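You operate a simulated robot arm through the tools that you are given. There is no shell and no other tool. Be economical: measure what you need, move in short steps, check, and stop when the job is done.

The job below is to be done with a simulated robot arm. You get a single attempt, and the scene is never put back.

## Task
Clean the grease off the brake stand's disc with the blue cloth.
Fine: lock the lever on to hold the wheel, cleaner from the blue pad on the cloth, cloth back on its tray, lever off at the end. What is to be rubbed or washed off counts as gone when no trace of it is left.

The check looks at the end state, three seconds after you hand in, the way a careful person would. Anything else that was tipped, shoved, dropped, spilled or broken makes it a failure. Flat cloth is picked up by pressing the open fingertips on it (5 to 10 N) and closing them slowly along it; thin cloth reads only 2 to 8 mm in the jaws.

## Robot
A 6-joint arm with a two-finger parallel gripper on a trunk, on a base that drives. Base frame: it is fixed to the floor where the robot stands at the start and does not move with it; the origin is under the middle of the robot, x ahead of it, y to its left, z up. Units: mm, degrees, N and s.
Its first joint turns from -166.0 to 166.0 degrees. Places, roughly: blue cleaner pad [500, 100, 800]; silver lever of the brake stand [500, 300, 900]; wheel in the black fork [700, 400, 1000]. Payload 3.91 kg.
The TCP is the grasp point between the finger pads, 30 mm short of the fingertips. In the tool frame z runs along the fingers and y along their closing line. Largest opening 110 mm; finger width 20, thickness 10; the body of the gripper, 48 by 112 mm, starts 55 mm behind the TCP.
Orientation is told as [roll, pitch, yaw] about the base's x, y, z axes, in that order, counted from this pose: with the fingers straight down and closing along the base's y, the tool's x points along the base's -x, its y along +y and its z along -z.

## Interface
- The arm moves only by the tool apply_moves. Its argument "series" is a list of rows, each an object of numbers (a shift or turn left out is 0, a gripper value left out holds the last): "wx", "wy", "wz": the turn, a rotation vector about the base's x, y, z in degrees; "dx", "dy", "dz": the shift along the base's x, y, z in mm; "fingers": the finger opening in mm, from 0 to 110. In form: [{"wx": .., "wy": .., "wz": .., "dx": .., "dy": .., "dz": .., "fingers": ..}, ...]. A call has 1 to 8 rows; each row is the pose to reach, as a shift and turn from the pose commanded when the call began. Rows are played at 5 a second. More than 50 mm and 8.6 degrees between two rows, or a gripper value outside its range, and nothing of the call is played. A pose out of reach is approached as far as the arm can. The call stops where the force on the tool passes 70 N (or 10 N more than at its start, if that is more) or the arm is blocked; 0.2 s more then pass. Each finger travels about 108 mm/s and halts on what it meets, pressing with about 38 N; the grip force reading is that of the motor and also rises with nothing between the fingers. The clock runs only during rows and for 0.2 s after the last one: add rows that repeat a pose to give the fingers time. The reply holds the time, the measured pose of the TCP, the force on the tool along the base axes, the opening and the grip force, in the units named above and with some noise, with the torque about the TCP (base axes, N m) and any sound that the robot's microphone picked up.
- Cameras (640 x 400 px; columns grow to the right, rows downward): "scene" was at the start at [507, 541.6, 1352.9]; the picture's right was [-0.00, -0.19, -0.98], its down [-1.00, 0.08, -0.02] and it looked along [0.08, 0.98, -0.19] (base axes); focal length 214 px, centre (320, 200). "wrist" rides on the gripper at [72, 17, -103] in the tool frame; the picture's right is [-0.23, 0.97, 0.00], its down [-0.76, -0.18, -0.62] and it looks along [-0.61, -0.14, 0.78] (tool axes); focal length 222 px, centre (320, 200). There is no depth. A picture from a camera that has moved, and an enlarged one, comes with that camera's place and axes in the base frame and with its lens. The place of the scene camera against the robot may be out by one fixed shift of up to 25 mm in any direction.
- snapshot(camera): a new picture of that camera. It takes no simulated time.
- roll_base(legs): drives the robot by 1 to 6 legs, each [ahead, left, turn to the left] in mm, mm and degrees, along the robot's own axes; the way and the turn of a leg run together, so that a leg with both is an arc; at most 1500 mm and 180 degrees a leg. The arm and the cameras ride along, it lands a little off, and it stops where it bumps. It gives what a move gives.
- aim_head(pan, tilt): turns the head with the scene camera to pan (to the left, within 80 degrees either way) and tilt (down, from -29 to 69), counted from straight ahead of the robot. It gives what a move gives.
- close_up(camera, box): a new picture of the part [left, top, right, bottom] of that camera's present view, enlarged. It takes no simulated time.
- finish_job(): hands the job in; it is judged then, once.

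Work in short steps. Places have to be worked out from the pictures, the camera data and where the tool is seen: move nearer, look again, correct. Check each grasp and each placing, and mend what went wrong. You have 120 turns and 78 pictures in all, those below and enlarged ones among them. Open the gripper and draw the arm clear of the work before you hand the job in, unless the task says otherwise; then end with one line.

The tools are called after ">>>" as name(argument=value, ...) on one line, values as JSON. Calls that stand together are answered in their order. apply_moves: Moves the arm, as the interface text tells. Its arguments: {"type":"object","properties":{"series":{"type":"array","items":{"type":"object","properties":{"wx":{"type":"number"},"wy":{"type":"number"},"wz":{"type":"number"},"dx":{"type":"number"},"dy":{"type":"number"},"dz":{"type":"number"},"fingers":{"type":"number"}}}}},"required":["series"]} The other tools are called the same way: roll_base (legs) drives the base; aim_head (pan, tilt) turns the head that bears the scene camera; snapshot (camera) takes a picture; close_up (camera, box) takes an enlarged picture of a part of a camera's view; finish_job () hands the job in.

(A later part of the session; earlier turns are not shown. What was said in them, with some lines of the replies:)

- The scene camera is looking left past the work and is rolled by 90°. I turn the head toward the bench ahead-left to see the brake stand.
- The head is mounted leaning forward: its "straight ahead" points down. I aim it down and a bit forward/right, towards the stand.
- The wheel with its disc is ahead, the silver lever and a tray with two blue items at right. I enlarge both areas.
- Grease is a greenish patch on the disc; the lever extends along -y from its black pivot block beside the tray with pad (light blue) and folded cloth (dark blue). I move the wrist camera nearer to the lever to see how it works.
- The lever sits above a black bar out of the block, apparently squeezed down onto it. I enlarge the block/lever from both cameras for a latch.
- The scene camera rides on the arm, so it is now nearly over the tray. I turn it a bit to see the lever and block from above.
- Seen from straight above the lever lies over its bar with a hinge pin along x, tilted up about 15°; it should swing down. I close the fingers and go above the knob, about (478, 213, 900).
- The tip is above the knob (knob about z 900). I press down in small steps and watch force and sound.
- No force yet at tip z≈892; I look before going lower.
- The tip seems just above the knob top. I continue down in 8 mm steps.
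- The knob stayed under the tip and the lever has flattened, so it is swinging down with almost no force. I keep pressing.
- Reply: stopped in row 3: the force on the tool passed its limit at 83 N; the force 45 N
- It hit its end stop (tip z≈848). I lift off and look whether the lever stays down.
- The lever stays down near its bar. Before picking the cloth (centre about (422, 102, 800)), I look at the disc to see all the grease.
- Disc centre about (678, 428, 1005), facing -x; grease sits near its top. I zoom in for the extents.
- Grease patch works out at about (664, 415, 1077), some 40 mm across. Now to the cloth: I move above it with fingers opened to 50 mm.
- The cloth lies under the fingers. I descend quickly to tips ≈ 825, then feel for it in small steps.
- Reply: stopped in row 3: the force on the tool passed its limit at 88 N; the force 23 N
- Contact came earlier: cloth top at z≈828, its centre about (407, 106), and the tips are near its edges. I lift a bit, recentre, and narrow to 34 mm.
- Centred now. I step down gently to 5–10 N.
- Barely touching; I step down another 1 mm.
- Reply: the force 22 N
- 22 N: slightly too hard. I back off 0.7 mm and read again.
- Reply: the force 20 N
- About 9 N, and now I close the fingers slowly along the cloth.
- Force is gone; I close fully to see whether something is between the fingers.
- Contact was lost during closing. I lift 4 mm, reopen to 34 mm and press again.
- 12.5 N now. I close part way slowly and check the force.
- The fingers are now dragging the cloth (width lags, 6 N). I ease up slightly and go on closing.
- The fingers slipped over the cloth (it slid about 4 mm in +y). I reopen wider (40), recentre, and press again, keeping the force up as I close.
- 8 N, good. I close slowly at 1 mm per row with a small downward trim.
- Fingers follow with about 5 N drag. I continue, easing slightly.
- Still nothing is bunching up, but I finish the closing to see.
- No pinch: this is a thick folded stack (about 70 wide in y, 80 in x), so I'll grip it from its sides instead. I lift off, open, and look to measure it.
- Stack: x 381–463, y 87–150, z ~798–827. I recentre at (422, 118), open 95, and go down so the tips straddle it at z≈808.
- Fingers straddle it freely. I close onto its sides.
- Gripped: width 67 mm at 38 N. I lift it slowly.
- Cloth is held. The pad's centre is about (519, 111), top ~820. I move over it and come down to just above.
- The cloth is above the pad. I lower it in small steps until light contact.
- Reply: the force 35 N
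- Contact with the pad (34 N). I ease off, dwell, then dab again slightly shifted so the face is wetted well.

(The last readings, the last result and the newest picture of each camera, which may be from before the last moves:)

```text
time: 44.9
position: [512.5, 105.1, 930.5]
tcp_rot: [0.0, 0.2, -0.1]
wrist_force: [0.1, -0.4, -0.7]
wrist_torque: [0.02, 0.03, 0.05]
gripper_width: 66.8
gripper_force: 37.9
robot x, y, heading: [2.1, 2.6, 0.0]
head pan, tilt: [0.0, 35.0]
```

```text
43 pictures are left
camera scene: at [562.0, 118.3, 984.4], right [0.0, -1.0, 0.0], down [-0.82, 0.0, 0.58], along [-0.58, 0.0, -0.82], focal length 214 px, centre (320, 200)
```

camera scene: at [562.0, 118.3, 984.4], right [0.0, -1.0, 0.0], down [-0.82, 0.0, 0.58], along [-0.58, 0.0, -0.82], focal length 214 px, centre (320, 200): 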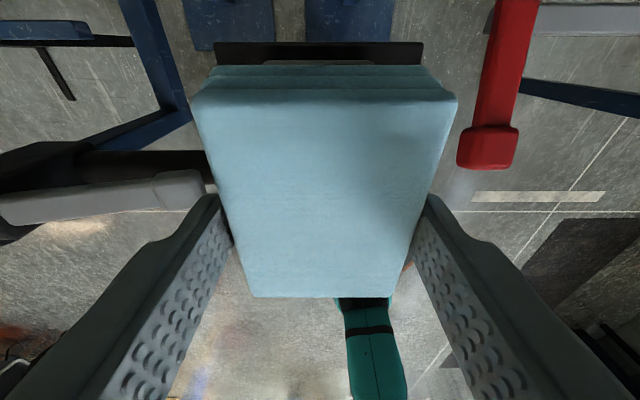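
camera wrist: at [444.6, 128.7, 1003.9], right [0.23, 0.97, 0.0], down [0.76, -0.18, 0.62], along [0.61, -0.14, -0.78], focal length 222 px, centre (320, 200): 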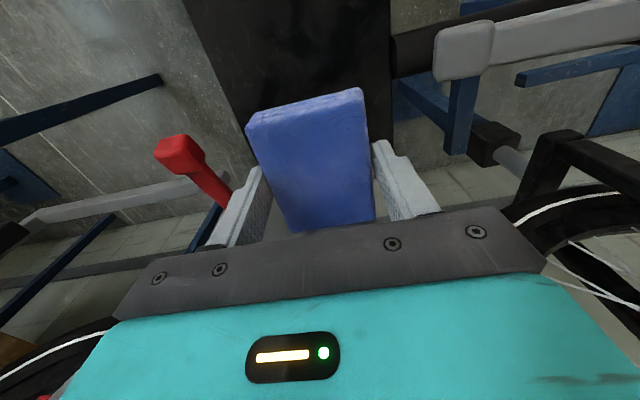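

The cloth turned light blue, so it's wetted. Now I rise, back off, and start turning the tool to point along +x toward the disc.

>>> apply_moves(series=[{"dz": 45}, {"dz": 90, "dx": -20}, {"dz": 135, "dx": -40}, {"dz": 165, "dx": -60, "dy": 25, "wy": -8}, {"dz": 165, "dx": -60, "dy": 65, "wy": -16}, {"dz": 165, "dx": -60, "dy": 105, "wy": -24}, {"dz": 165, "dx": -60, "dy": 145, "wy": -32}, {"dz": 165, "dx": -60, "dy": 185, "wy": -40}])

>>> apply_moves(series=[{"dy": 30, "wy": -8}, {"dy": 60, "wy": -16}, {"dy": 90, "wy": -24}, {"dy": 120, "wy": -32}, {"dy": 125, "wy": -40}, {"dy": 125, "wy": -45}, {"dy": 125, "wy": -50}])

>>> aim_head(pan=0, tilt=15)

>>> snapshot(camera="scene")

>>> snapshot(camera="wrist")

```text
time: 46.7
position: [452.2, 292.0, 1094.3]
tcp_rot: [0.1, -39.9, 0.1]
wrist_force: [0.2, -0.6, -0.9]
wrist_torque: [0.03, 0.04, -0.01]
gripper_width: 66.9
gripper_force: 37.7
robot x, y, heading: [-1.7, -1.1, 0.1]
head pan, tilt: [0.0, 35.0]
```

```text
time: 48.3
position: [450.3, 417.3, 1094.9]
tcp_rot: [30.4, -90.0, -30.4]
wrist_force: [0.0, -0.3, 0.0]
wrist_torque: [-0.03, 0.0, 0.0]
gripper_width: 66.9
gripper_force: 38.3
robot x, y, heading: [1.3, -1.8, 0.1]
head pan, tilt: [0.0, 35.0]
```

```text
time: 49.1
position: [451.5, 416.3, 1093.8]
tcp_rot: [-7.1, -89.9, 7.2]
wrist_force: [-0.4, 0.0, -0.9]
wrist_torque: [0.01, 0.01, 0.0]
gripper_width: 66.7
gripper_force: 38.0
robot x, y, heading: [1.2, 2.8, 0.2]
head pan, tilt: [0.0, 15.0]
```

```text
42 pictures are left
camera scene: at [411.1, 429.0, 1193.4], right [0.0, -1.0, 0.0], down [-0.26, 0.0, -0.96], along [0.96, 0.0, -0.26], focal length 214 px, centre (320, 200)
```

scene: 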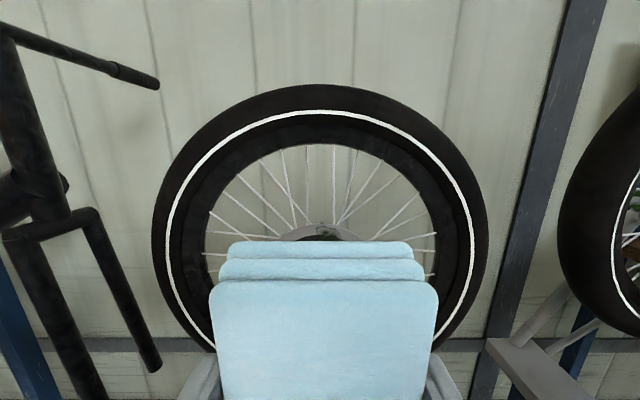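

```text
41 pictures are left
camera wrist: at [346.0, 435.2, 1024.5], right [0.0, 0.97, 0.23], down [-0.62, -0.18, 0.76], along [0.78, -0.14, 0.6], focal length 222 px, centre (320, 200)
```

wrist: 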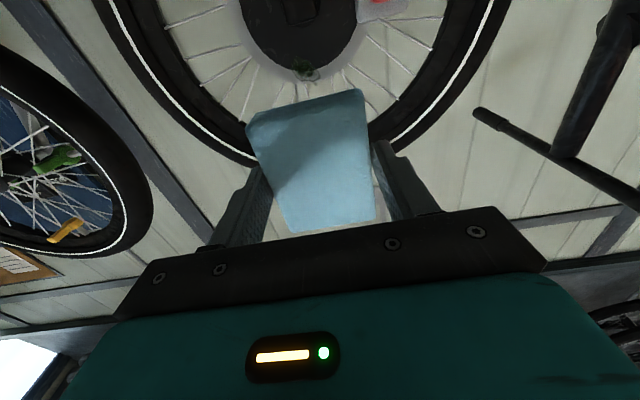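

Now the wrist camera sees the disc and grease directly past the cloth. I zoom in to refine the grease position.

>>> close_up(camera="wrist", box=[210, 0, 420, 131])

>>> close_up(camera="scene", box=[240, 190, 420, 302])

```text
3.05 times, centred on (315, 66) of wrist
camera zoom: at [346.0, 435.2, 1024.5], right [0.0, 0.97, 0.23], down [-0.62, -0.18, 0.76], along [0.78, -0.14, 0.6], focal length 677 px, centre (335, 610)
```

zoom: 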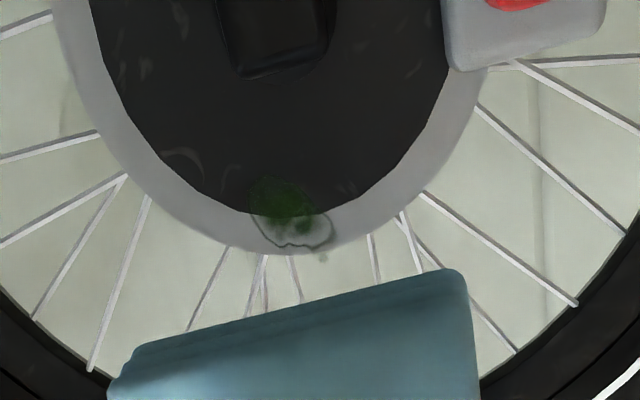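

```text
3.56 times, centred on (330, 246) of scene
camera zoom: at [411.1, 429.0, 1193.4], right [0.0, -1.0, 0.0], down [-0.26, 0.0, -0.96], along [0.96, 0.0, -0.26], focal length 763 px, centre (284, 36)
```

zoom: 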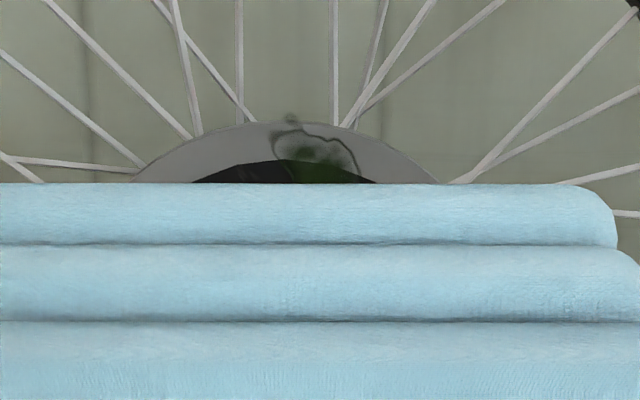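

Grease spans y 395–425, z 1045–1082; the fork end in front tops at z≈1025, so cloth centre at z≈1083 clears it. I approach to about 30 mm before the disc.

>>> apply_moves(series=[{"dx": 45, "dy": -7, "dz": -8}, {"dx": 90, "dy": -7, "dz": -8}, {"dx": 125, "dy": -7, "dz": -8}, {"dx": 140, "dy": -7, "dz": -8}])

>>> snapshot(camera="wrist")

>>> close_up(camera="wrist", box=[210, 0, 420, 131])

```text
time: 50.1
position: [592.1, 410.3, 1086.0]
tcp_rot: [7.5, -89.9, -7.5]
wrist_force: [-0.2, -1.0, -1.3]
wrist_torque: [0.01, -0.01, 0.04]
gripper_width: 67.0
gripper_force: 38.1
robot x, y, heading: [4.1, -2.7, -0.0]
head pan, tilt: [0.0, 15.0]
```

```text
38 pictures are left
camera wrist: at [487.0, 428.5, 1016.1], right [0.0, 0.97, 0.23], down [-0.62, -0.18, 0.76], along [0.78, -0.14, 0.61], focal length 222 px, centre (320, 200)
```

wrist: 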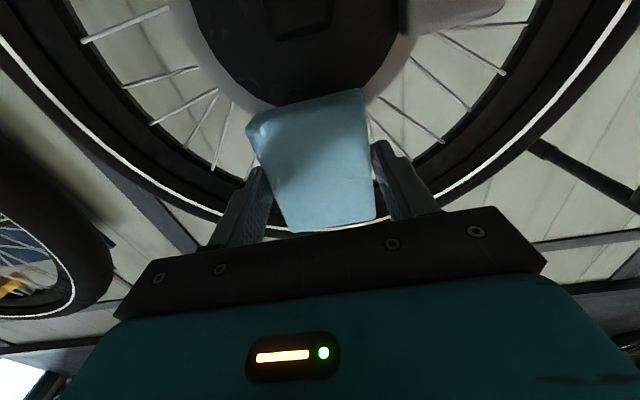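

```text
3.05 times, centred on (315, 66) of wrist
camera zoom: at [487.0, 428.5, 1016.1], right [0.0, 0.97, 0.23], down [-0.62, -0.18, 0.76], along [0.78, -0.14, 0.61], focal length 677 px, centre (335, 610)
```

zoom: 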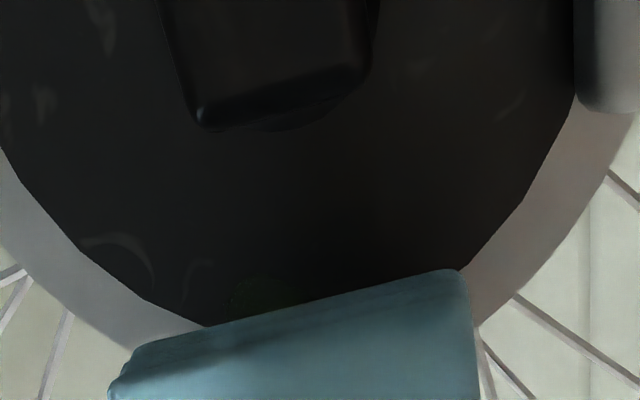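

Cloth is in front of the grease, disc perhaps only 10–30 mm further. I advance in small steps to contact.

>>> apply_moves(series=[{"dx": 3}, {"dx": 6}, {"dx": 8}, {"dx": 10}, {"dx": 12}, {"dx": 14}])

```text
time: 51.5
position: [606.8, 408.8, 1085.5]
tcp_rot: [-17.3, -90.0, 17.3]
wrist_force: [1.5, 0.0, -1.7]
wrist_torque: [-0.01, 0.03, -0.02]
gripper_width: 66.7
gripper_force: 38.1
robot x, y, heading: [2.5, -2.3, -0.0]
head pan, tilt: [0.0, 15.0]
```

>>> apply_moves(series=[{"dx": 2}, {"dx": 4}, {"dx": 6}, {"dx": 8}, {"dx": 9}, {"dx": 10}])

>>> close_up(camera="wrist", box=[210, 0, 420, 131])

```text
time: 52.9
position: [615.3, 410.0, 1085.9]
tcp_rot: [-11.0, -89.9, 11.1]
wrist_force: [0.0, 1.1, 0.2]
wrist_torque: [-0.02, 0.03, 0.0]
gripper_width: 66.9
gripper_force: 38.3
robot x, y, heading: [0.3, -0.2, -0.1]
head pan, tilt: [0.0, 15.0]
```

```text
3.05 times, centred on (315, 66) of wrist
camera zoom: at [510.1, 428.1, 1016.2], right [0.0, 0.97, 0.23], down [-0.62, -0.18, 0.76], along [0.78, -0.14, 0.61], focal length 677 px, centre (335, 610)
```

zoom: 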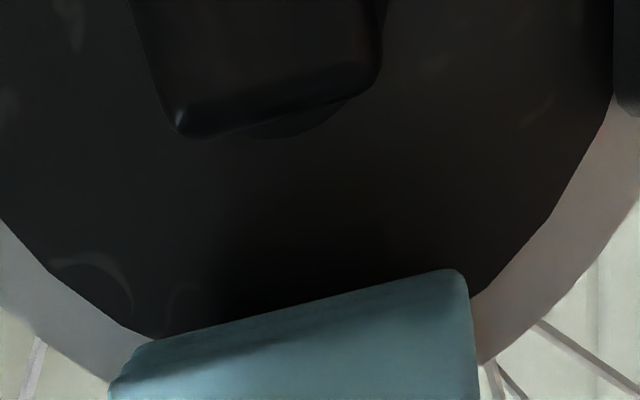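

No contact yet at face ≈ 656. I continue in 1–2 mm steps.

>>> apply_moves(series=[{"dx": 1}, {"dx": 2}, {"dx": 3}, {"dx": 4}, {"dx": 5}, {"dx": 6}, {"dx": 7}, {"dx": 8}])

```text
time: 54.7
position: [623.0, 410.1, 1086.9]
tcp_rot: [-10.4, -89.9, 10.5]
wrist_force: [0.2, 0.7, -0.7]
wrist_torque: [0.01, -0.01, -0.02]
gripper_width: 66.8
gripper_force: 37.7
robot x, y, heading: [0.7, -0.1, 0.1]
head pan, tilt: [0.0, 15.0]
```

>>> apply_moves(series=[{"dx": 1}, {"dx": 2}, {"dx": 3}, {"dx": 4}, {"dx": 5}, {"dx": 6}, {"dx": 7}, {"dx": 8}])

>>> aim_head(pan=-40, tilt=25)

>>> snapshot(camera="scene")

```text
time: 56.5
position: [629.5, 409.3, 1086.2]
tcp_rot: [-14.6, -89.9, 14.6]
wrist_force: [-24.7, -5.2, -5.3]
wrist_torque: [-0.13, 0.77, -0.17]
gripper_width: 66.8
gripper_force: 38.2
robot x, y, heading: [1.6, -1.2, 0.1]
head pan, tilt: [0.0, 15.0]
```

```text
time: 57.6
position: [630.8, 410.8, 1086.2]
tcp_rot: [-22.0, -89.9, 22.1]
wrist_force: [-31.3, -1.2, -5.3]
wrist_torque: [0.03, 0.75, 0.06]
gripper_width: 67.1
gripper_force: 37.4
robot x, y, heading: [2.9, -0.6, -0.2]
head pan, tilt: [-40.0, 25.0]
```

```text
35 pictures are left
camera scene: at [567.0, 363.0, 1169.3], right [-0.64, -0.77, 0.0], down [-0.33, 0.27, -0.91], along [0.7, -0.58, -0.42], focal length 214 px, centre (320, 200)
```

scene: 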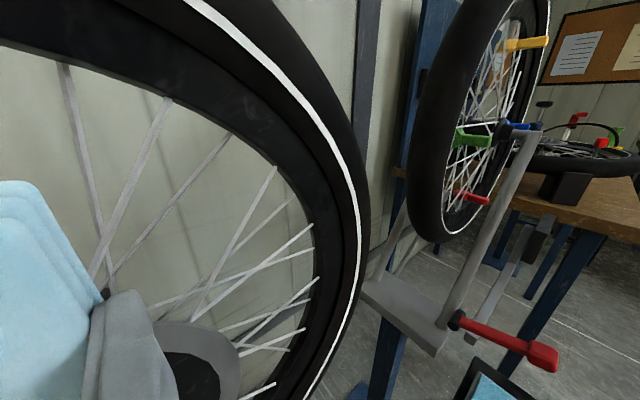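

Contact with the disc at ~28 N (TCP x≈630). I rub in small strokes over the patch, slightly eased.

>>> apply_moves(series=[{"dx": -0.5, "dy": 10}, {"dx": -0.5, "dy": 15, "dz": 4}, {"dx": -0.5, "dy": 0, "dz": 4}, {"dx": -0.5, "dy": -15, "dz": 4}, {"dx": -0.5, "dy": -15, "dz": -4}, {"dx": -0.5, "dy": 0, "dz": -4}, {"dx": -0.5, "dy": 15, "dz": -4}, {"dx": -0.5, "dy": 0, "dz": 0}])

>>> apply_moves(series=[{"dy": 10}, {"dy": 15, "dz": 6}, {"dy": 0, "dz": 10}, {"dy": -15, "dz": 10}, {"dy": -15, "dz": -4}, {"dy": 0, "dz": -4}, {"dy": 15, "dz": -4}, {"dy": 0, "dz": 0}])

```text
time: 59.4
position: [630.4, 410.5, 1086.2]
tcp_rot: [-28.3, -89.9, 28.3]
wrist_force: [-18.9, 6.4, -2.8]
wrist_torque: [0.15, 0.32, -0.02]
gripper_width: 66.8
gripper_force: 38.1
robot x, y, heading: [-1.1, -3.7, -0.1]
head pan, tilt: [-40.0, 25.0]
```

```text
time: 61.2
position: [629.5, 409.9, 1086.9]
tcp_rot: [-15.9, -90.0, 15.9]
wrist_force: [-8.6, 0.6, -0.4]
wrist_torque: [0.0, 0.09, 0.02]
gripper_width: 66.9
gripper_force: 38.3
robot x, y, heading: [-1.7, -0.1, -0.0]
head pan, tilt: [-40.0, 25.0]
```

Force eased to 9 N; I press a bit more and continue with strokes, including vertical ones.

>>> apply_moves(series=[{"dx": 0.7, "dz": 8}, {"dx": 0.7, "dz": -6}, {"dx": 0.7, "dy": 12, "dz": 8}, {"dx": 0.7, "dy": 12, "dz": -6}, {"dx": 0.7, "dy": -12, "dz": 8}, {"dx": 0.7, "dy": -12, "dz": -6}, {"dx": 0.7, "dy": 12, "dz": -6}, {"dx": 0.7}])

>>> apply_moves(series=[{"dx": 0.3, "dz": 8}, {"dx": 0.3, "dz": -6}, {"dx": 0.3, "dy": 15, "dz": 8}, {"dx": 0.3, "dy": 15, "dz": -6}, {"dx": 0.3, "dy": -15, "dz": 8}, {"dx": 0.3, "dy": -15, "dz": -6}, {"dx": 0.3, "dy": 12, "dz": -6}, {"dx": 0.3}])

>>> apply_moves(series=[{"dx": -5}, {"dx": -30, "dz": 10}, {"dx": -70, "dz": 30}, {"dx": -115, "dz": 30}, {"dx": -155, "dz": 30}])

>>> close_up(camera="wrist", box=[210, 0, 420, 131])

```text
time: 63.0
position: [629.6, 410.0, 1087.3]
tcp_rot: [-22.9, -89.8, 23.0]
wrist_force: [-13.3, 2.1, -2.5]
wrist_torque: [0.01, 0.21, 0.1]
gripper_width: 66.8
gripper_force: 38.0
robot x, y, heading: [-1.2, 1.5, 0.2]
head pan, tilt: [-40.0, 25.0]
```

```text
time: 64.8
position: [630.9, 410.7, 1086.1]
tcp_rot: [-27.9, -89.8, 28.0]
wrist_force: [-18.1, 4.9, -4.2]
wrist_torque: [0.05, 0.36, 0.12]
gripper_width: 67.0
gripper_force: 38.0
robot x, y, heading: [1.0, 0.9, -0.1]
head pan, tilt: [-40.0, 25.0]
```

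```text
time: 66.0
position: [477.3, 409.3, 1116.3]
tcp_rot: [-9.3, -89.7, 9.2]
wrist_force: [0.1, -0.2, -0.5]
wrist_torque: [0.0, -0.02, 0.0]
gripper_width: 67.1
gripper_force: 38.0
robot x, y, heading: [-1.0, 0.8, 0.3]
head pan, tilt: [-40.0, 25.0]
```

```text
3.05 times, centred on (315, 66) of wrist
camera zoom: at [371.7, 428.5, 1046.7], right [0.0, 0.97, 0.23], down [-0.62, -0.18, 0.76], along [0.78, -0.14, 0.6], focal length 677 px, centre (335, 610)
```

zoom: 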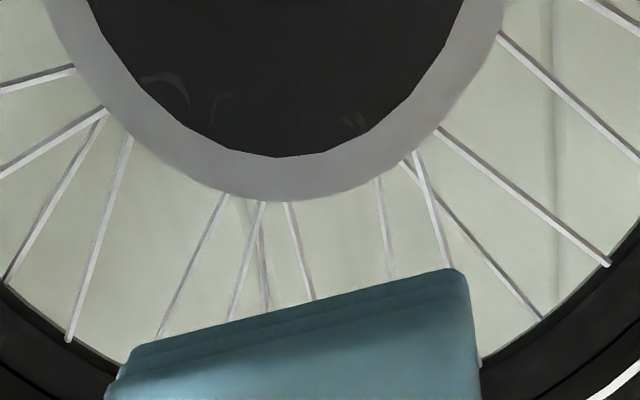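

The patch looks gone. I check closer for faint traces on the whole disc.

>>> close_up(camera="wrist", box=[260, 10, 360, 72])

>>> aim_head(pan=0, tilt=15)

>>> close_up(camera="scene", box=[250, 190, 410, 290])

```text
6.40 times, centred on (310, 41) of wrist
camera zoom: at [371.7, 428.5, 1046.7], right [0.0, 0.97, 0.23], down [-0.62, -0.18, 0.76], along [0.78, -0.14, 0.6], focal length 1422 px, centre (384, 1218)
```

zoom: 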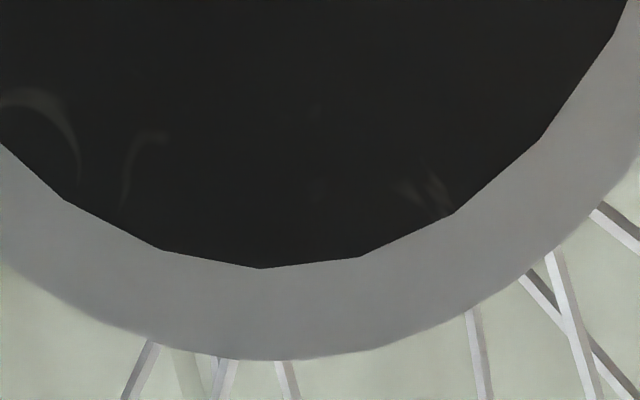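

```text
time: 67.0
position: [477.0, 410.7, 1118.1]
tcp_rot: [-10.3, -90.0, 10.4]
wrist_force: [0.6, 0.5, -0.8]
wrist_torque: [-0.01, 0.03, -0.01]
gripper_width: 67.1
gripper_force: 37.9
robot x, y, heading: [-0.6, -3.4, -0.1]
head pan, tilt: [0.0, 15.0]
```

```text
4.00 times, centred on (330, 240) of scene
camera zoom: at [437.1, 422.3, 1215.9], right [0.0, -1.0, 0.0], down [-0.26, 0.0, -0.97], along [0.97, 0.0, -0.26], focal length 858 px, centre (280, 40)
```

zoom: 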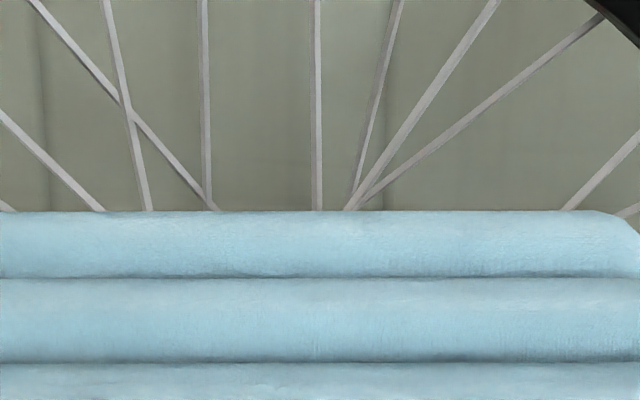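

The upper disc is clean. On the way back I stop with the tool half turned and inspect the rest of the disc.

>>> apply_moves(series=[{"dy": -25, "dx": -10, "wy": 8}, {"dy": -55, "dx": -20, "dz": -10, "wy": 16}, {"dy": -85, "dx": -25, "dz": -20, "wy": 24}, {"dy": -115, "dx": -25, "dz": -20, "wy": 32}, {"dy": -125, "dx": -25, "dz": -20, "wy": 40}])

>>> aim_head(pan=21, tilt=2)

>>> snapshot(camera="scene")

```text
time: 68.2
position: [452.5, 285.3, 1097.3]
tcp_rot: [0.0, -49.8, 0.1]
wrist_force: [0.2, 0.6, -0.8]
wrist_torque: [0.0, 0.03, 0.03]
gripper_width: 67.0
gripper_force: 38.0
robot x, y, heading: [-0.1, 3.2, -0.1]
head pan, tilt: [0.0, 15.0]
```

```text
time: 69.1
position: [452.0, 284.0, 1097.9]
tcp_rot: [0.0, -49.9, 0.1]
wrist_force: [-0.2, 0.5, -1.9]
wrist_torque: [-0.01, 0.03, 0.0]
gripper_width: 66.8
gripper_force: 38.3
robot x, y, heading: [-0.2, 0.4, -0.0]
head pan, tilt: [21.0, 2.0]
```

```text
31 pictures are left
camera scene: at [482.6, 329.4, 1220.2], right [0.27, -0.93, -0.23], down [-0.67, -0.01, -0.74], along [0.69, 0.36, -0.63], focal length 214 px, centre (320, 200)
```

scene: 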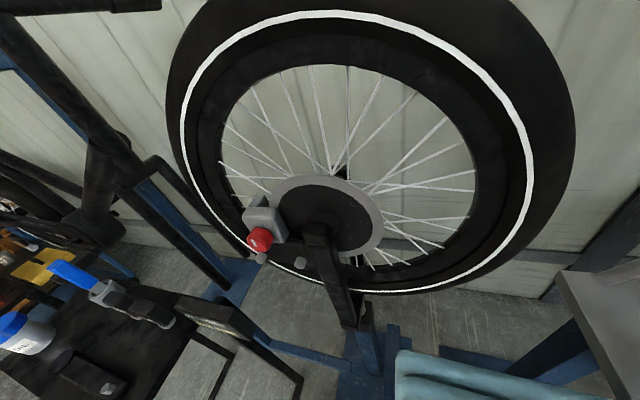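

>>> close_up(camera="scene", box=[230, 160, 400, 280])

```text
3.33 times, centred on (315, 220) of scene
camera zoom: at [482.6, 329.4, 1220.2], right [0.27, -0.93, -0.23], down [-0.67, -0.01, -0.74], along [0.69, 0.36, -0.63], focal length 715 px, centre (337, 133)
```

zoom: 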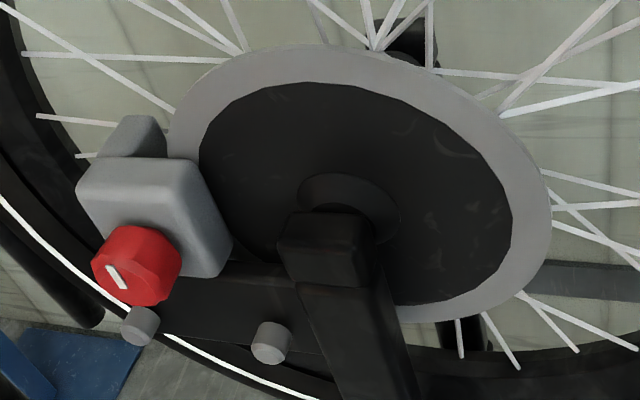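

The disc is clean all round. Now I turn the tool back down and carry the cloth over the tray.

>>> apply_moves(series=[{"dy": -28, "wy": 8}, {"dy": -56, "wy": 16}, {"dy": -84, "wy": 24}, {"dy": -112, "dx": -10, "wy": 32}, {"dy": -140, "dx": -20, "wy": 40}, {"dy": -169, "dx": -31, "wy": 48}, {"dy": -169, "dx": -31, "wy": 50, "dz": -40}, {"dy": -169, "dx": -31, "wy": 50, "dz": -88}])

>>> apply_moves(series=[{"dz": -50}, {"dz": -95}, {"dz": -135}, {"dz": -145}])

>>> aim_head(pan=0, tilt=35)

>>> snapshot(camera="scene")

>>> snapshot(camera="wrist")

```text
time: 70.9
position: [420.4, 114.8, 1008.2]
tcp_rot: [0.0, 0.1, -0.1]
wrist_force: [-0.5, 0.1, -0.2]
wrist_torque: [0.03, 0.0, 0.0]
gripper_width: 66.8
gripper_force: 38.0
robot x, y, heading: [0.8, -4.2, -0.0]
head pan, tilt: [21.0, 2.0]
```

```text
time: 71.9
position: [422.1, 115.3, 864.9]
tcp_rot: [0.0, 0.1, 0.0]
wrist_force: [-0.1, -0.3, -0.4]
wrist_torque: [0.0, 0.02, 0.03]
gripper_width: 66.8
gripper_force: 37.9
robot x, y, heading: [-0.4, 0.9, -0.1]
head pan, tilt: [21.0, 2.0]
```

```text
time: 72.8
position: [421.1, 116.5, 864.6]
tcp_rot: [-0.1, 0.1, 0.0]
wrist_force: [-0.3, 0.3, -0.4]
wrist_torque: [-0.01, -0.05, 0.03]
gripper_width: 66.9
gripper_force: 37.8
robot x, y, heading: [0.8, 0.1, -0.3]
head pan, tilt: [0.0, 35.0]
```

```text
29 pictures are left
camera scene: at [471.3, 128.0, 918.1], right [0.0, -1.0, 0.0], down [-0.82, 0.0, 0.57], along [-0.57, 0.0, -0.82], focal length 214 px, centre (320, 200)
```

scene: 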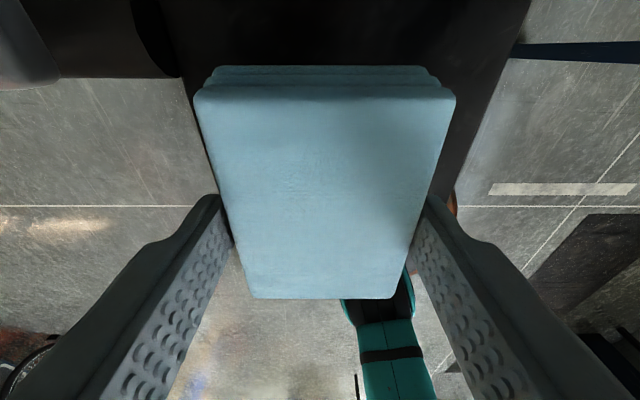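

```text
28 pictures are left
camera wrist: at [347.1, 134.2, 969.0], right [0.23, 0.97, 0.0], down [0.76, -0.18, 0.62], along [0.61, -0.14, -0.78], focal length 222 px, centre (320, 200)
```

wrist: 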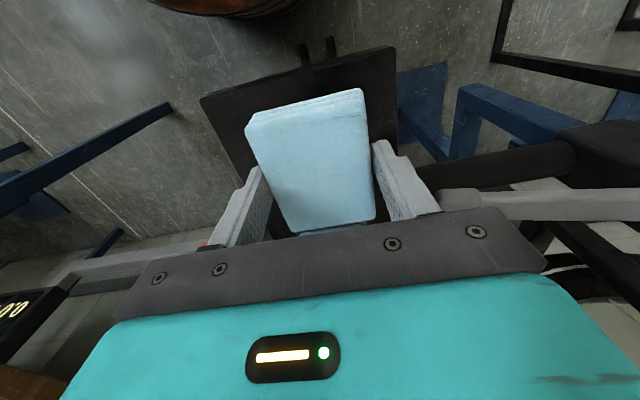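

The cloth is over its spot on the tray. I lower it until it just touches.

>>> apply_moves(series=[{"dz": -15}, {"dz": -21}, {"dz": -23}, {"dz": -24.5}, {"dz": -25.5}])

```text
time: 74.0
position: [420.2, 115.7, 839.4]
tcp_rot: [0.2, -0.1, -0.1]
wrist_force: [-0.6, 1.1, 23.8]
wrist_torque: [0.11, -1.17, 0.03]
gripper_width: 66.9
gripper_force: 37.4
robot x, y, heading: [-0.5, -0.0, 0.0]
head pan, tilt: [0.0, 35.0]
```

It touches, at its +x edge first (slight tilt in the grip). I ease slightly and open slowly so it settles flat.

>>> apply_moves(series=[{"dz": 0.7}, {"dz": 0.7, "fingers": 72}, {"dz": 0.7, "fingers": 80}, {"dz": 0.7, "fingers": 95}, {"dz": 0.7, "fingers": 95}])

>>> apply_moves(series=[{"dz": 25}, {"dz": 60}, {"dz": 100}])

>>> snapshot(camera="wrist")

```text
time: 75.2
position: [421.0, 115.5, 839.1]
tcp_rot: [0.0, 0.0, 0.0]
wrist_force: [0.5, -0.2, 0.9]
wrist_torque: [-0.03, 0.0, 0.01]
gripper_width: 95.2
gripper_force: 0.1
robot x, y, heading: [-0.8, -1.1, -0.0]
head pan, tilt: [0.0, 35.0]
```

```text
time: 76.0
position: [420.5, 114.6, 939.6]
tcp_rot: [-0.1, 0.1, 0.0]
wrist_force: [0.9, -0.2, -1.3]
wrist_torque: [0.01, 0.0, 0.01]
gripper_width: 94.9
gripper_force: 0.0
robot x, y, heading: [0.7, -0.8, -0.1]
head pan, tilt: [0.0, 35.0]
```

```text
27 pictures are left
camera wrist: at [346.8, 133.8, 1044.4], right [0.23, 0.97, 0.0], down [0.76, -0.18, 0.62], along [0.61, -0.14, -0.78], focal length 222 px, centre (320, 200)
```

wrist: 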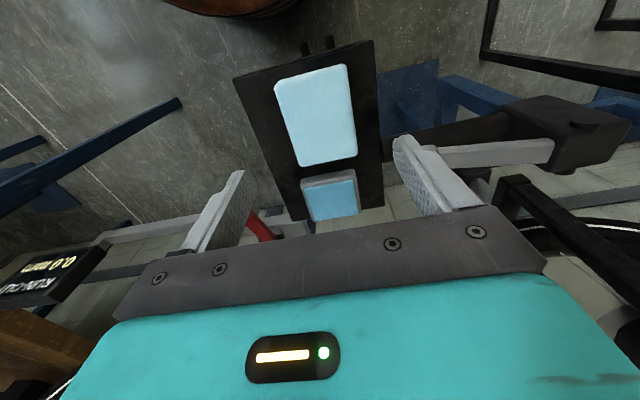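

Cloth lies flat on its tray. Now the lever: I enlarge it to locate the knob for gripping and lifting.

>>> close_up(camera="wrist", box=[400, 80, 640, 230])

>>> aim_head(pan=40, tilt=10)

>>> snapshot(camera="scene")

```text
2.67 times, centred on (520, 155) of wrist
camera zoom: at [346.8, 133.8, 1044.4], right [0.23, 0.97, 0.0], down [0.76, -0.18, 0.62], along [0.61, -0.14, -0.78], focal length 592 px, centre (-213, 320)
```

zoom: 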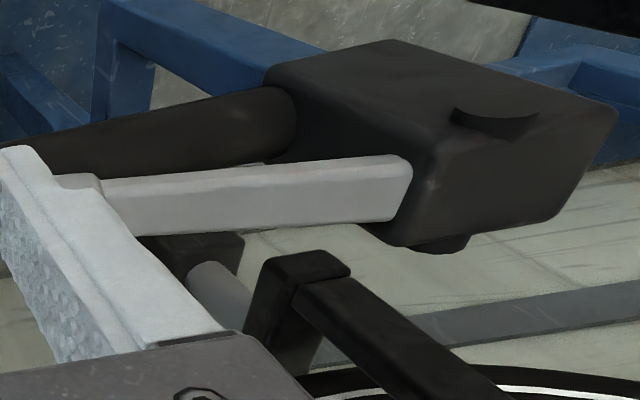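

```text
time: 77.1
position: [421.6, 114.9, 938.6]
tcp_rot: [-0.1, 0.1, 0.1]
wrist_force: [0.0, 0.1, 0.5]
wrist_torque: [-0.01, -0.01, 0.0]
gripper_width: 94.9
gripper_force: 0.1
robot x, y, heading: [-3.0, 2.8, -0.3]
head pan, tilt: [40.0, 10.0]
```

```text
25 pictures are left
camera scene: at [511.0, 187.3, 1009.6], right [0.0, -0.77, -0.64], down [-0.98, -0.11, 0.14], along [-0.18, 0.63, -0.75], focal length 214 px, centre (320, 200)
```

scene: 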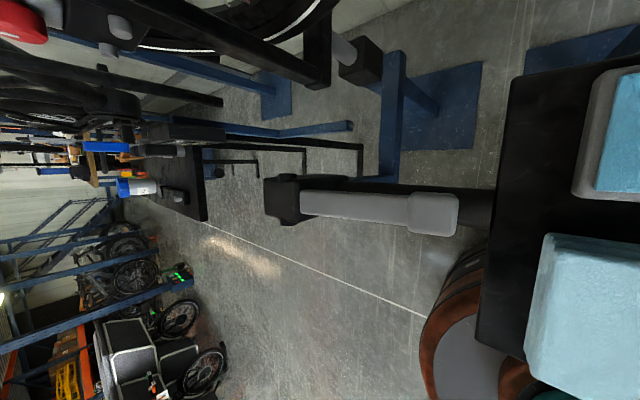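

I move above the knob (≈(477, 215)) while turning the gripper by 90° so it closes along x across the lever.

>>> apply_moves(series=[{"dz": 30, "wz": 8, "fingers": 70}, {"dz": 60, "dy": 20, "dx": 10, "wz": 16}, {"dz": 70, "dy": 40, "dx": 20, "wz": 24}, {"dz": 70, "dy": 60, "dx": 30, "wz": 32}, {"dz": 70, "dy": 80, "dx": 40, "wz": 40}, {"dz": 70, "dy": 100, "dx": 56, "wz": 48}, {"dz": 70, "dy": 100, "dx": 56, "wz": 56}, {"dz": 70, "dy": 100, "dx": 56, "wz": 64}])

>>> apply_moves(series=[{"wz": 8}, {"wz": 16}, {"wz": 24}, {"wz": 26}, {"wz": 26, "dz": -30}])

>>> snapshot(camera="wrist")

```text
time: 78.9
position: [476.4, 216.4, 1009.5]
tcp_rot: [0.0, 0.1, 64.2]
wrist_force: [-0.4, -0.6, -0.6]
wrist_torque: [0.01, 0.03, 0.03]
gripper_width: 69.9
gripper_force: 0.0
robot x, y, heading: [0.8, 0.4, 0.2]
head pan, tilt: [40.0, 10.0]
```

```text
time: 80.1
position: [476.4, 216.3, 978.9]
tcp_rot: [0.0, 0.2, 90.1]
wrist_force: [0.2, 0.1, 0.4]
wrist_torque: [0.03, -0.01, 0.02]
gripper_width: 69.9
gripper_force: 0.0
robot x, y, heading: [0.2, 1.0, -0.2]
head pan, tilt: [40.0, 10.0]
```

```text
24 pictures are left
camera wrist: at [458.3, 144.9, 1084.3], right [-0.97, 0.23, 0.0], down [0.18, 0.76, 0.62], along [0.14, 0.61, -0.78], focal length 222 px, centre (320, 200)
```

wrist: 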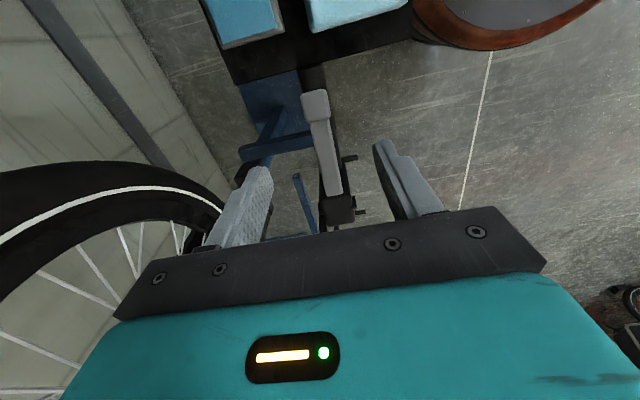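

The knob is centred between the fingers, at about (476.5, 208). I go down so the fingers straddle it.

>>> apply_moves(series=[{"dy": -5, "dz": -40}, {"dy": -5, "dz": -80}, {"dy": -5, "dz": -105}, {"dy": -5, "dz": -120}])

>>> snapshot(camera="wrist")

```text
time: 81.1
position: [476.1, 210.4, 858.0]
tcp_rot: [-0.1, 0.1, 90.0]
wrist_force: [-0.2, 0.2, -0.4]
wrist_torque: [0.02, 0.0, 0.0]
gripper_width: 70.0
gripper_force: 0.1
robot x, y, heading: [1.8, -0.1, 0.1]
head pan, tilt: [40.0, 10.0]
```

```text
23 pictures are left
camera wrist: at [458.1, 139.6, 963.7], right [-0.97, 0.23, 0.0], down [0.18, 0.76, 0.62], along [0.14, 0.61, -0.78], focal length 222 px, centre (320, 200)
```

wrist: 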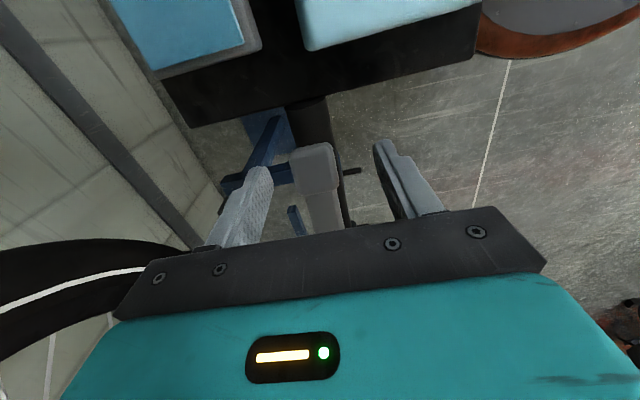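

The knob sits between the fingers; I close on it gently.

>>> apply_moves(series=[{"fingers": 55}, {"fingers": 45}, {"fingers": 38}, {"fingers": 30}, {"fingers": 24}, {"fingers": 20}])

```text
time: 82.5
position: [477.9, 211.1, 857.9]
tcp_rot: [0.0, 0.1, 90.0]
wrist_force: [24.0, 1.8, 1.5]
wrist_torque: [0.14, -0.55, 0.04]
gripper_width: 31.7
gripper_force: 11.8
robot x, y, heading: [1.3, -1.5, 0.2]
head pan, tilt: [40.0, 10.0]
```

Gripped (31.7 mm), a bit off-centre in x. I shift 1.5 mm and lift along the lever's arc, watching force.

>>> apply_moves(series=[{"dx": 1.5}, {"dx": 1.5, "dz": 5}, {"dx": 1.5, "dz": 10, "dy": 0.4}, {"dx": 1.5, "dz": 16, "dy": 1}, {"dx": 1.5, "dz": 22, "dy": 1.8}])

```text
time: 83.7
position: [479.7, 211.9, 879.9]
tcp_rot: [0.1, 0.1, 90.0]
wrist_force: [19.2, -5.5, -3.5]
wrist_torque: [-0.34, -0.36, -0.1]
gripper_width: 29.7
gripper_force: 9.7
robot x, y, heading: [-2.8, -1.7, 0.2]
head pan, tilt: [40.0, 10.0]
```

>>> apply_moves(series=[{"dx": 1, "dz": 6, "dy": 1}, {"dx": 1, "dz": 12, "dy": 2.2}, {"dx": 1, "dz": 18, "dy": 3.8}, {"dx": 1, "dz": 24, "dy": 5.5}])

>>> close_up(camera="wrist", box=[200, 60, 480, 235])

```text
time: 84.7
position: [480.0, 217.6, 905.2]
tcp_rot: [0.0, 0.2, 90.0]
wrist_force: [16.1, -14.9, -9.4]
wrist_torque: [-1.6, -0.38, -0.01]
gripper_width: 27.5
gripper_force: 44.9
robot x, y, heading: [-1.6, 1.0, -0.0]
head pan, tilt: [40.0, 10.0]
```

```text
2.29 times, centred on (340, 148) of wrist
camera zoom: at [461.4, 146.6, 1009.6], right [-0.97, 0.23, 0.0], down [0.18, 0.76, 0.62], along [0.14, 0.6, -0.78], focal length 508 px, centre (274, 320)
```

zoom: 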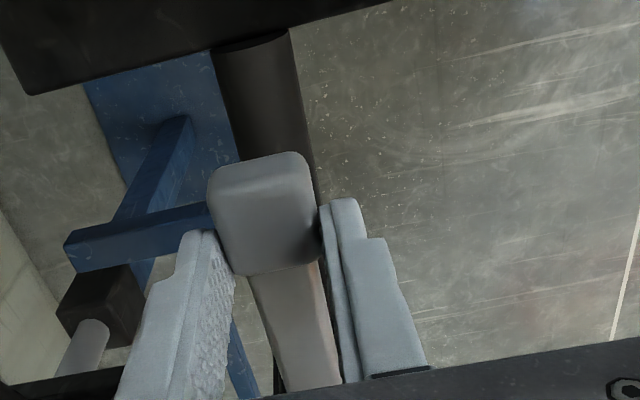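

The lever follows up (47 mm so far). I lift on in small steps to find its off stop.

>>> apply_moves(series=[{"dz": 3, "dy": 1.5}, {"dz": 6, "dy": 3}, {"dz": 9, "dy": 4.5}])

```text
time: 85.5
position: [480.0, 219.8, 914.3]
tcp_rot: [0.1, 0.1, 90.0]
wrist_force: [12.0, -25.0, -2.3]
wrist_torque: [-1.63, -0.3, 0.0]
gripper_width: 27.6
gripper_force: 44.6
robot x, y, heading: [3.0, -2.4, 0.2]
head pan, tilt: [40.0, 10.0]
```

Side force grows in y (my arc pulls in too much). I relax y by 3 mm and look at the lever's angle.

>>> apply_moves(series=[{"dy": -3}, {"dy": -3, "dz": 2}])

>>> close_up(camera="wrist", box=[200, 60, 480, 235])

```text
time: 86.1
position: [479.3, 222.1, 915.0]
tcp_rot: [0.2, 0.2, 90.1]
wrist_force: [16.1, 9.5, -15.2]
wrist_torque: [-0.91, -0.33, 0.0]
gripper_width: 27.0
gripper_force: 44.8
robot x, y, heading: [-1.8, -0.8, 0.0]
head pan, tilt: [40.0, 10.0]
```

```text
2.29 times, centred on (340, 148) of wrist
camera zoom: at [461.6, 150.8, 1020.3], right [-0.97, 0.23, 0.0], down [0.18, 0.76, 0.62], along [0.14, 0.61, -0.78], focal length 508 px, centre (274, 320)
```

zoom: 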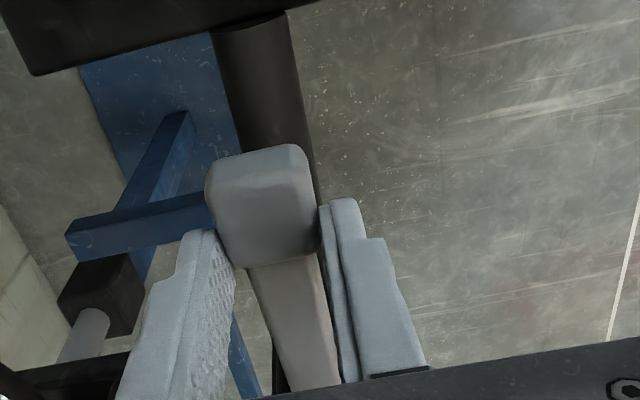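

>>> apply_moves(series=[{"dz": 2}, {"dz": 4}, {"dz": 6}])

```text
time: 86.9
position: [479.4, 221.5, 921.9]
tcp_rot: [0.1, 0.2, 90.1]
wrist_force: [14.3, 34.7, -15.8]
wrist_torque: [0.44, -0.32, 0.0]
gripper_width: 27.4
gripper_force: 44.8
robot x, y, heading: [-1.1, 0.1, -0.2]
head pan, tilt: [40.0, 10.0]
```

Side force is building up; I release the grip in place and look where the lever stays.

>>> apply_moves(series=[{"dy": 1, "fingers": 40}, {"dy": 1, "fingers": 60}, {"dy": 1, "fingers": 70}, {"dy": 1, "fingers": 70, "dz": 20}, {"dy": 1, "fingers": 70, "dz": 60}, {"dy": 1, "dz": 100}])

>>> snapshot(camera="wrist")

>>> snapshot(camera="scene")

```text
time: 88.3
position: [480.3, 220.7, 1022.3]
tcp_rot: [0.2, 0.1, 89.9]
wrist_force: [-0.3, -0.2, -1.3]
wrist_torque: [-0.02, 0.01, 0.02]
gripper_width: 69.7
gripper_force: 0.0
robot x, y, heading: [3.0, 1.7, 0.1]
head pan, tilt: [40.0, 10.0]
```

```text
20 pictures are left
camera wrist: at [461.0, 149.2, 1126.7], right [-0.97, 0.23, 0.0], down [0.18, 0.76, 0.62], along [0.14, 0.61, -0.78], focal length 222 px, centre (320, 200)
```

wrist: 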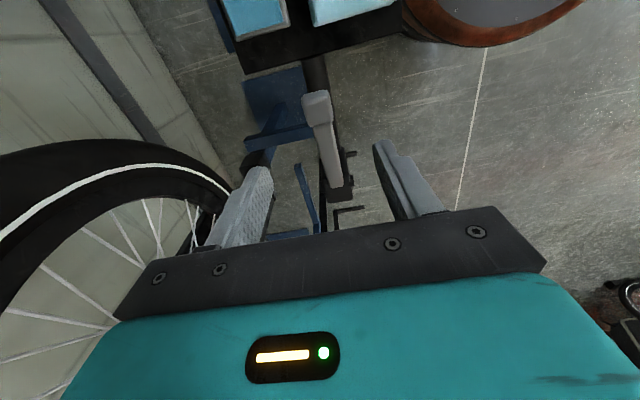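

```text
19 pictures are left
camera scene: at [415.9, 326.1, 1092.6], right [0.77, 0.0, -0.64], down [0.11, -0.98, 0.14], along [-0.63, -0.18, -0.75], focal length 214 px, centre (320, 200)
```

scene: 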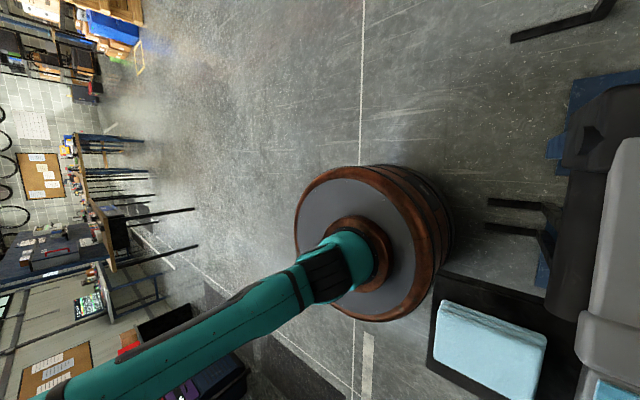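

To compare with the initial state I return to the same view pose as at the start (TCP 363, 253, 1107, yaw 0) and take the same close-up.

>>> apply_moves(series=[{"dz": 20, "dx": -15, "dy": 5, "wz": -8}, {"dz": 40, "dx": -30, "dy": 10, "wz": -16}, {"dz": 60, "dx": -50, "dy": 15, "wz": -24}, {"dz": 85, "dx": -70, "dy": 20, "wz": -32}, {"dz": 85, "dx": -90, "dy": 25, "wz": -40}, {"dz": 85, "dx": -110, "dy": 30, "wz": -48}, {"dz": 85, "dx": -117, "dy": 33, "wz": -56}, {"dz": 85, "dx": -117, "dy": 33, "wz": -64}])

>>> apply_moves(series=[{"wz": -8}, {"wz": -16}, {"wz": -24}, {"wz": -26}])

>>> close_up(camera="wrist", box=[290, 110, 400, 190])

```text
time: 90.1
position: [362.1, 252.9, 1108.2]
tcp_rot: [0.0, 0.0, 26.0]
wrist_force: [0.6, 0.4, -0.1]
wrist_torque: [-0.01, -0.01, 0.01]
gripper_width: 70.1
gripper_force: 0.2
robot x, y, heading: [3.2, -0.9, -0.0]
head pan, tilt: [40.0, 10.0]
```

```text
time: 91.1
position: [362.8, 253.0, 1107.0]
tcp_rot: [0.0, 0.1, 0.0]
wrist_force: [-0.2, -0.7, 0.0]
wrist_torque: [-0.01, -0.02, 0.02]
gripper_width: 69.9
gripper_force: 0.1
robot x, y, heading: [-1.3, 2.0, 0.1]
head pan, tilt: [40.0, 10.0]
```

```text
5.00 times, centred on (345, 150) of wrist
camera zoom: at [288.8, 271.7, 1212.1], right [0.23, 0.97, 0.0], down [0.76, -0.18, 0.62], along [0.6, -0.14, -0.78], focal length 1111 px, centre (195, 450)
```

zoom: 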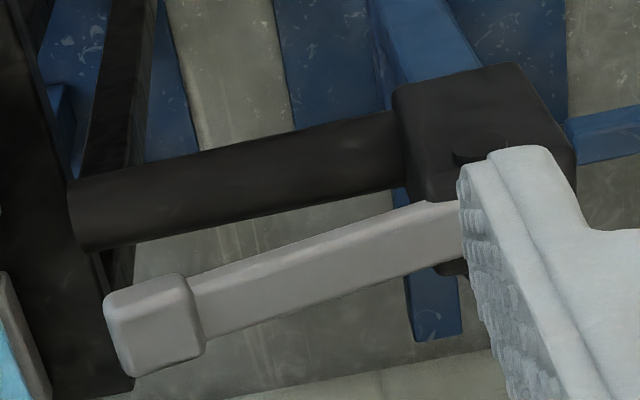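

The lever is exactly back in its initial off position. I open the gripper and take a last overall look at tray and disc.

>>> apply_moves(series=[{"dz": 40, "fingers": 110}, {"dz": 80, "dy": 30, "dx": 10}, {"dz": 110, "dy": 60, "dx": 20}])

>>> aim_head(pan=-5, tilt=-20)

>>> snapshot(camera="scene")

```text
refused: row 2 steps farther than a row can; nothing moved
```

```text
time: 92.2
position: [362.9, 253.3, 1107.8]
tcp_rot: [0.1, 0.2, 0.0]
wrist_force: [-0.8, -0.3, 0.2]
wrist_torque: [0.0, 0.0, 0.0]
gripper_width: 70.0
gripper_force: 0.0
robot x, y, heading: [0.8, -1.6, -0.3]
head pan, tilt: [-5.0, -20.0]
```

```text
17 pictures are left
camera scene: at [498.2, 258.8, 1173.3], right [0.0, -1.0, 0.09], down [-0.94, -0.03, -0.34], along [0.34, -0.08, -0.94], focal length 214 px, centre (320, 200)
```

scene: 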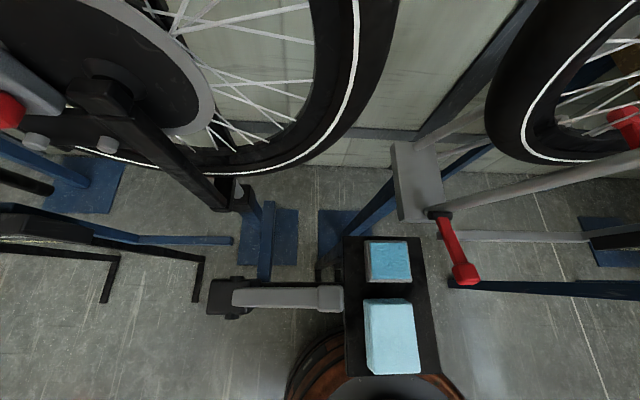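

Everything is in place. I open the gripper, rise clear, and take one last look at the disc.

>>> apply_moves(series=[{"dz": 30, "fingers": 110}, {"dz": 60, "dy": 30}, {"dz": 90, "dy": 60}, {"dz": 110, "dy": 100}])

>>> aim_head(pan=10, tilt=-29)

>>> close_up(camera="scene", box=[200, 80, 440, 230])

```text
time: 93.2
position: [363.1, 353.8, 1218.2]
tcp_rot: [0.1, 0.1, 0.1]
wrist_force: [-0.8, -0.6, 0.0]
wrist_torque: [0.05, -0.02, 0.01]
gripper_width: 110.1
gripper_force: 0.1
robot x, y, heading: [1.1, -0.9, 0.1]
head pan, tilt: [-5.0, -20.0]
```

```text
time: 94.0
position: [362.2, 352.1, 1217.5]
tcp_rot: [0.0, 0.1, 0.0]
wrist_force: [-0.6, 1.7, 0.5]
wrist_torque: [0.01, 0.0, -0.02]
gripper_width: 110.0
gripper_force: 0.1
robot x, y, heading: [-0.6, 3.5, -0.1]
head pan, tilt: [10.0, -28.6]
```

```text
2.67 times, centred on (320, 155) of scene
camera zoom: at [509.6, 377.3, 1294.4], right [0.0, -0.98, -0.17], down [-0.88, 0.08, -0.47], along [0.48, 0.15, -0.87], focal length 572 px, centre (320, 320)
```

zoom: 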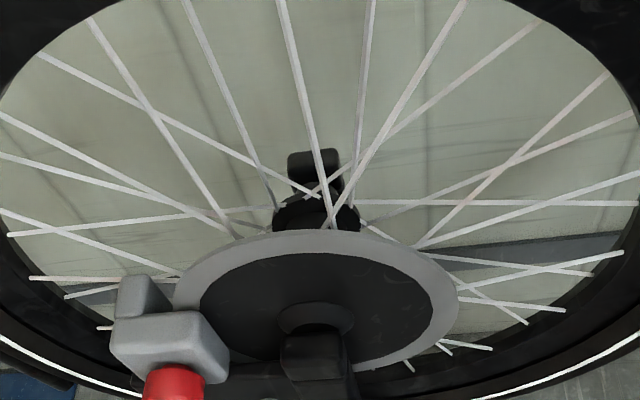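

The disc is clean, the cloth is on its tray, the lever is off, and the arm is clear, so I hand in.

>>> finish_job()

```text
The job is handed in.
```

The grease is gone from every part of the disc I could see (the bit behind the caliper was hidden), the cloth is back flat on its tray a few mm from where it lay, and the lever is off again.
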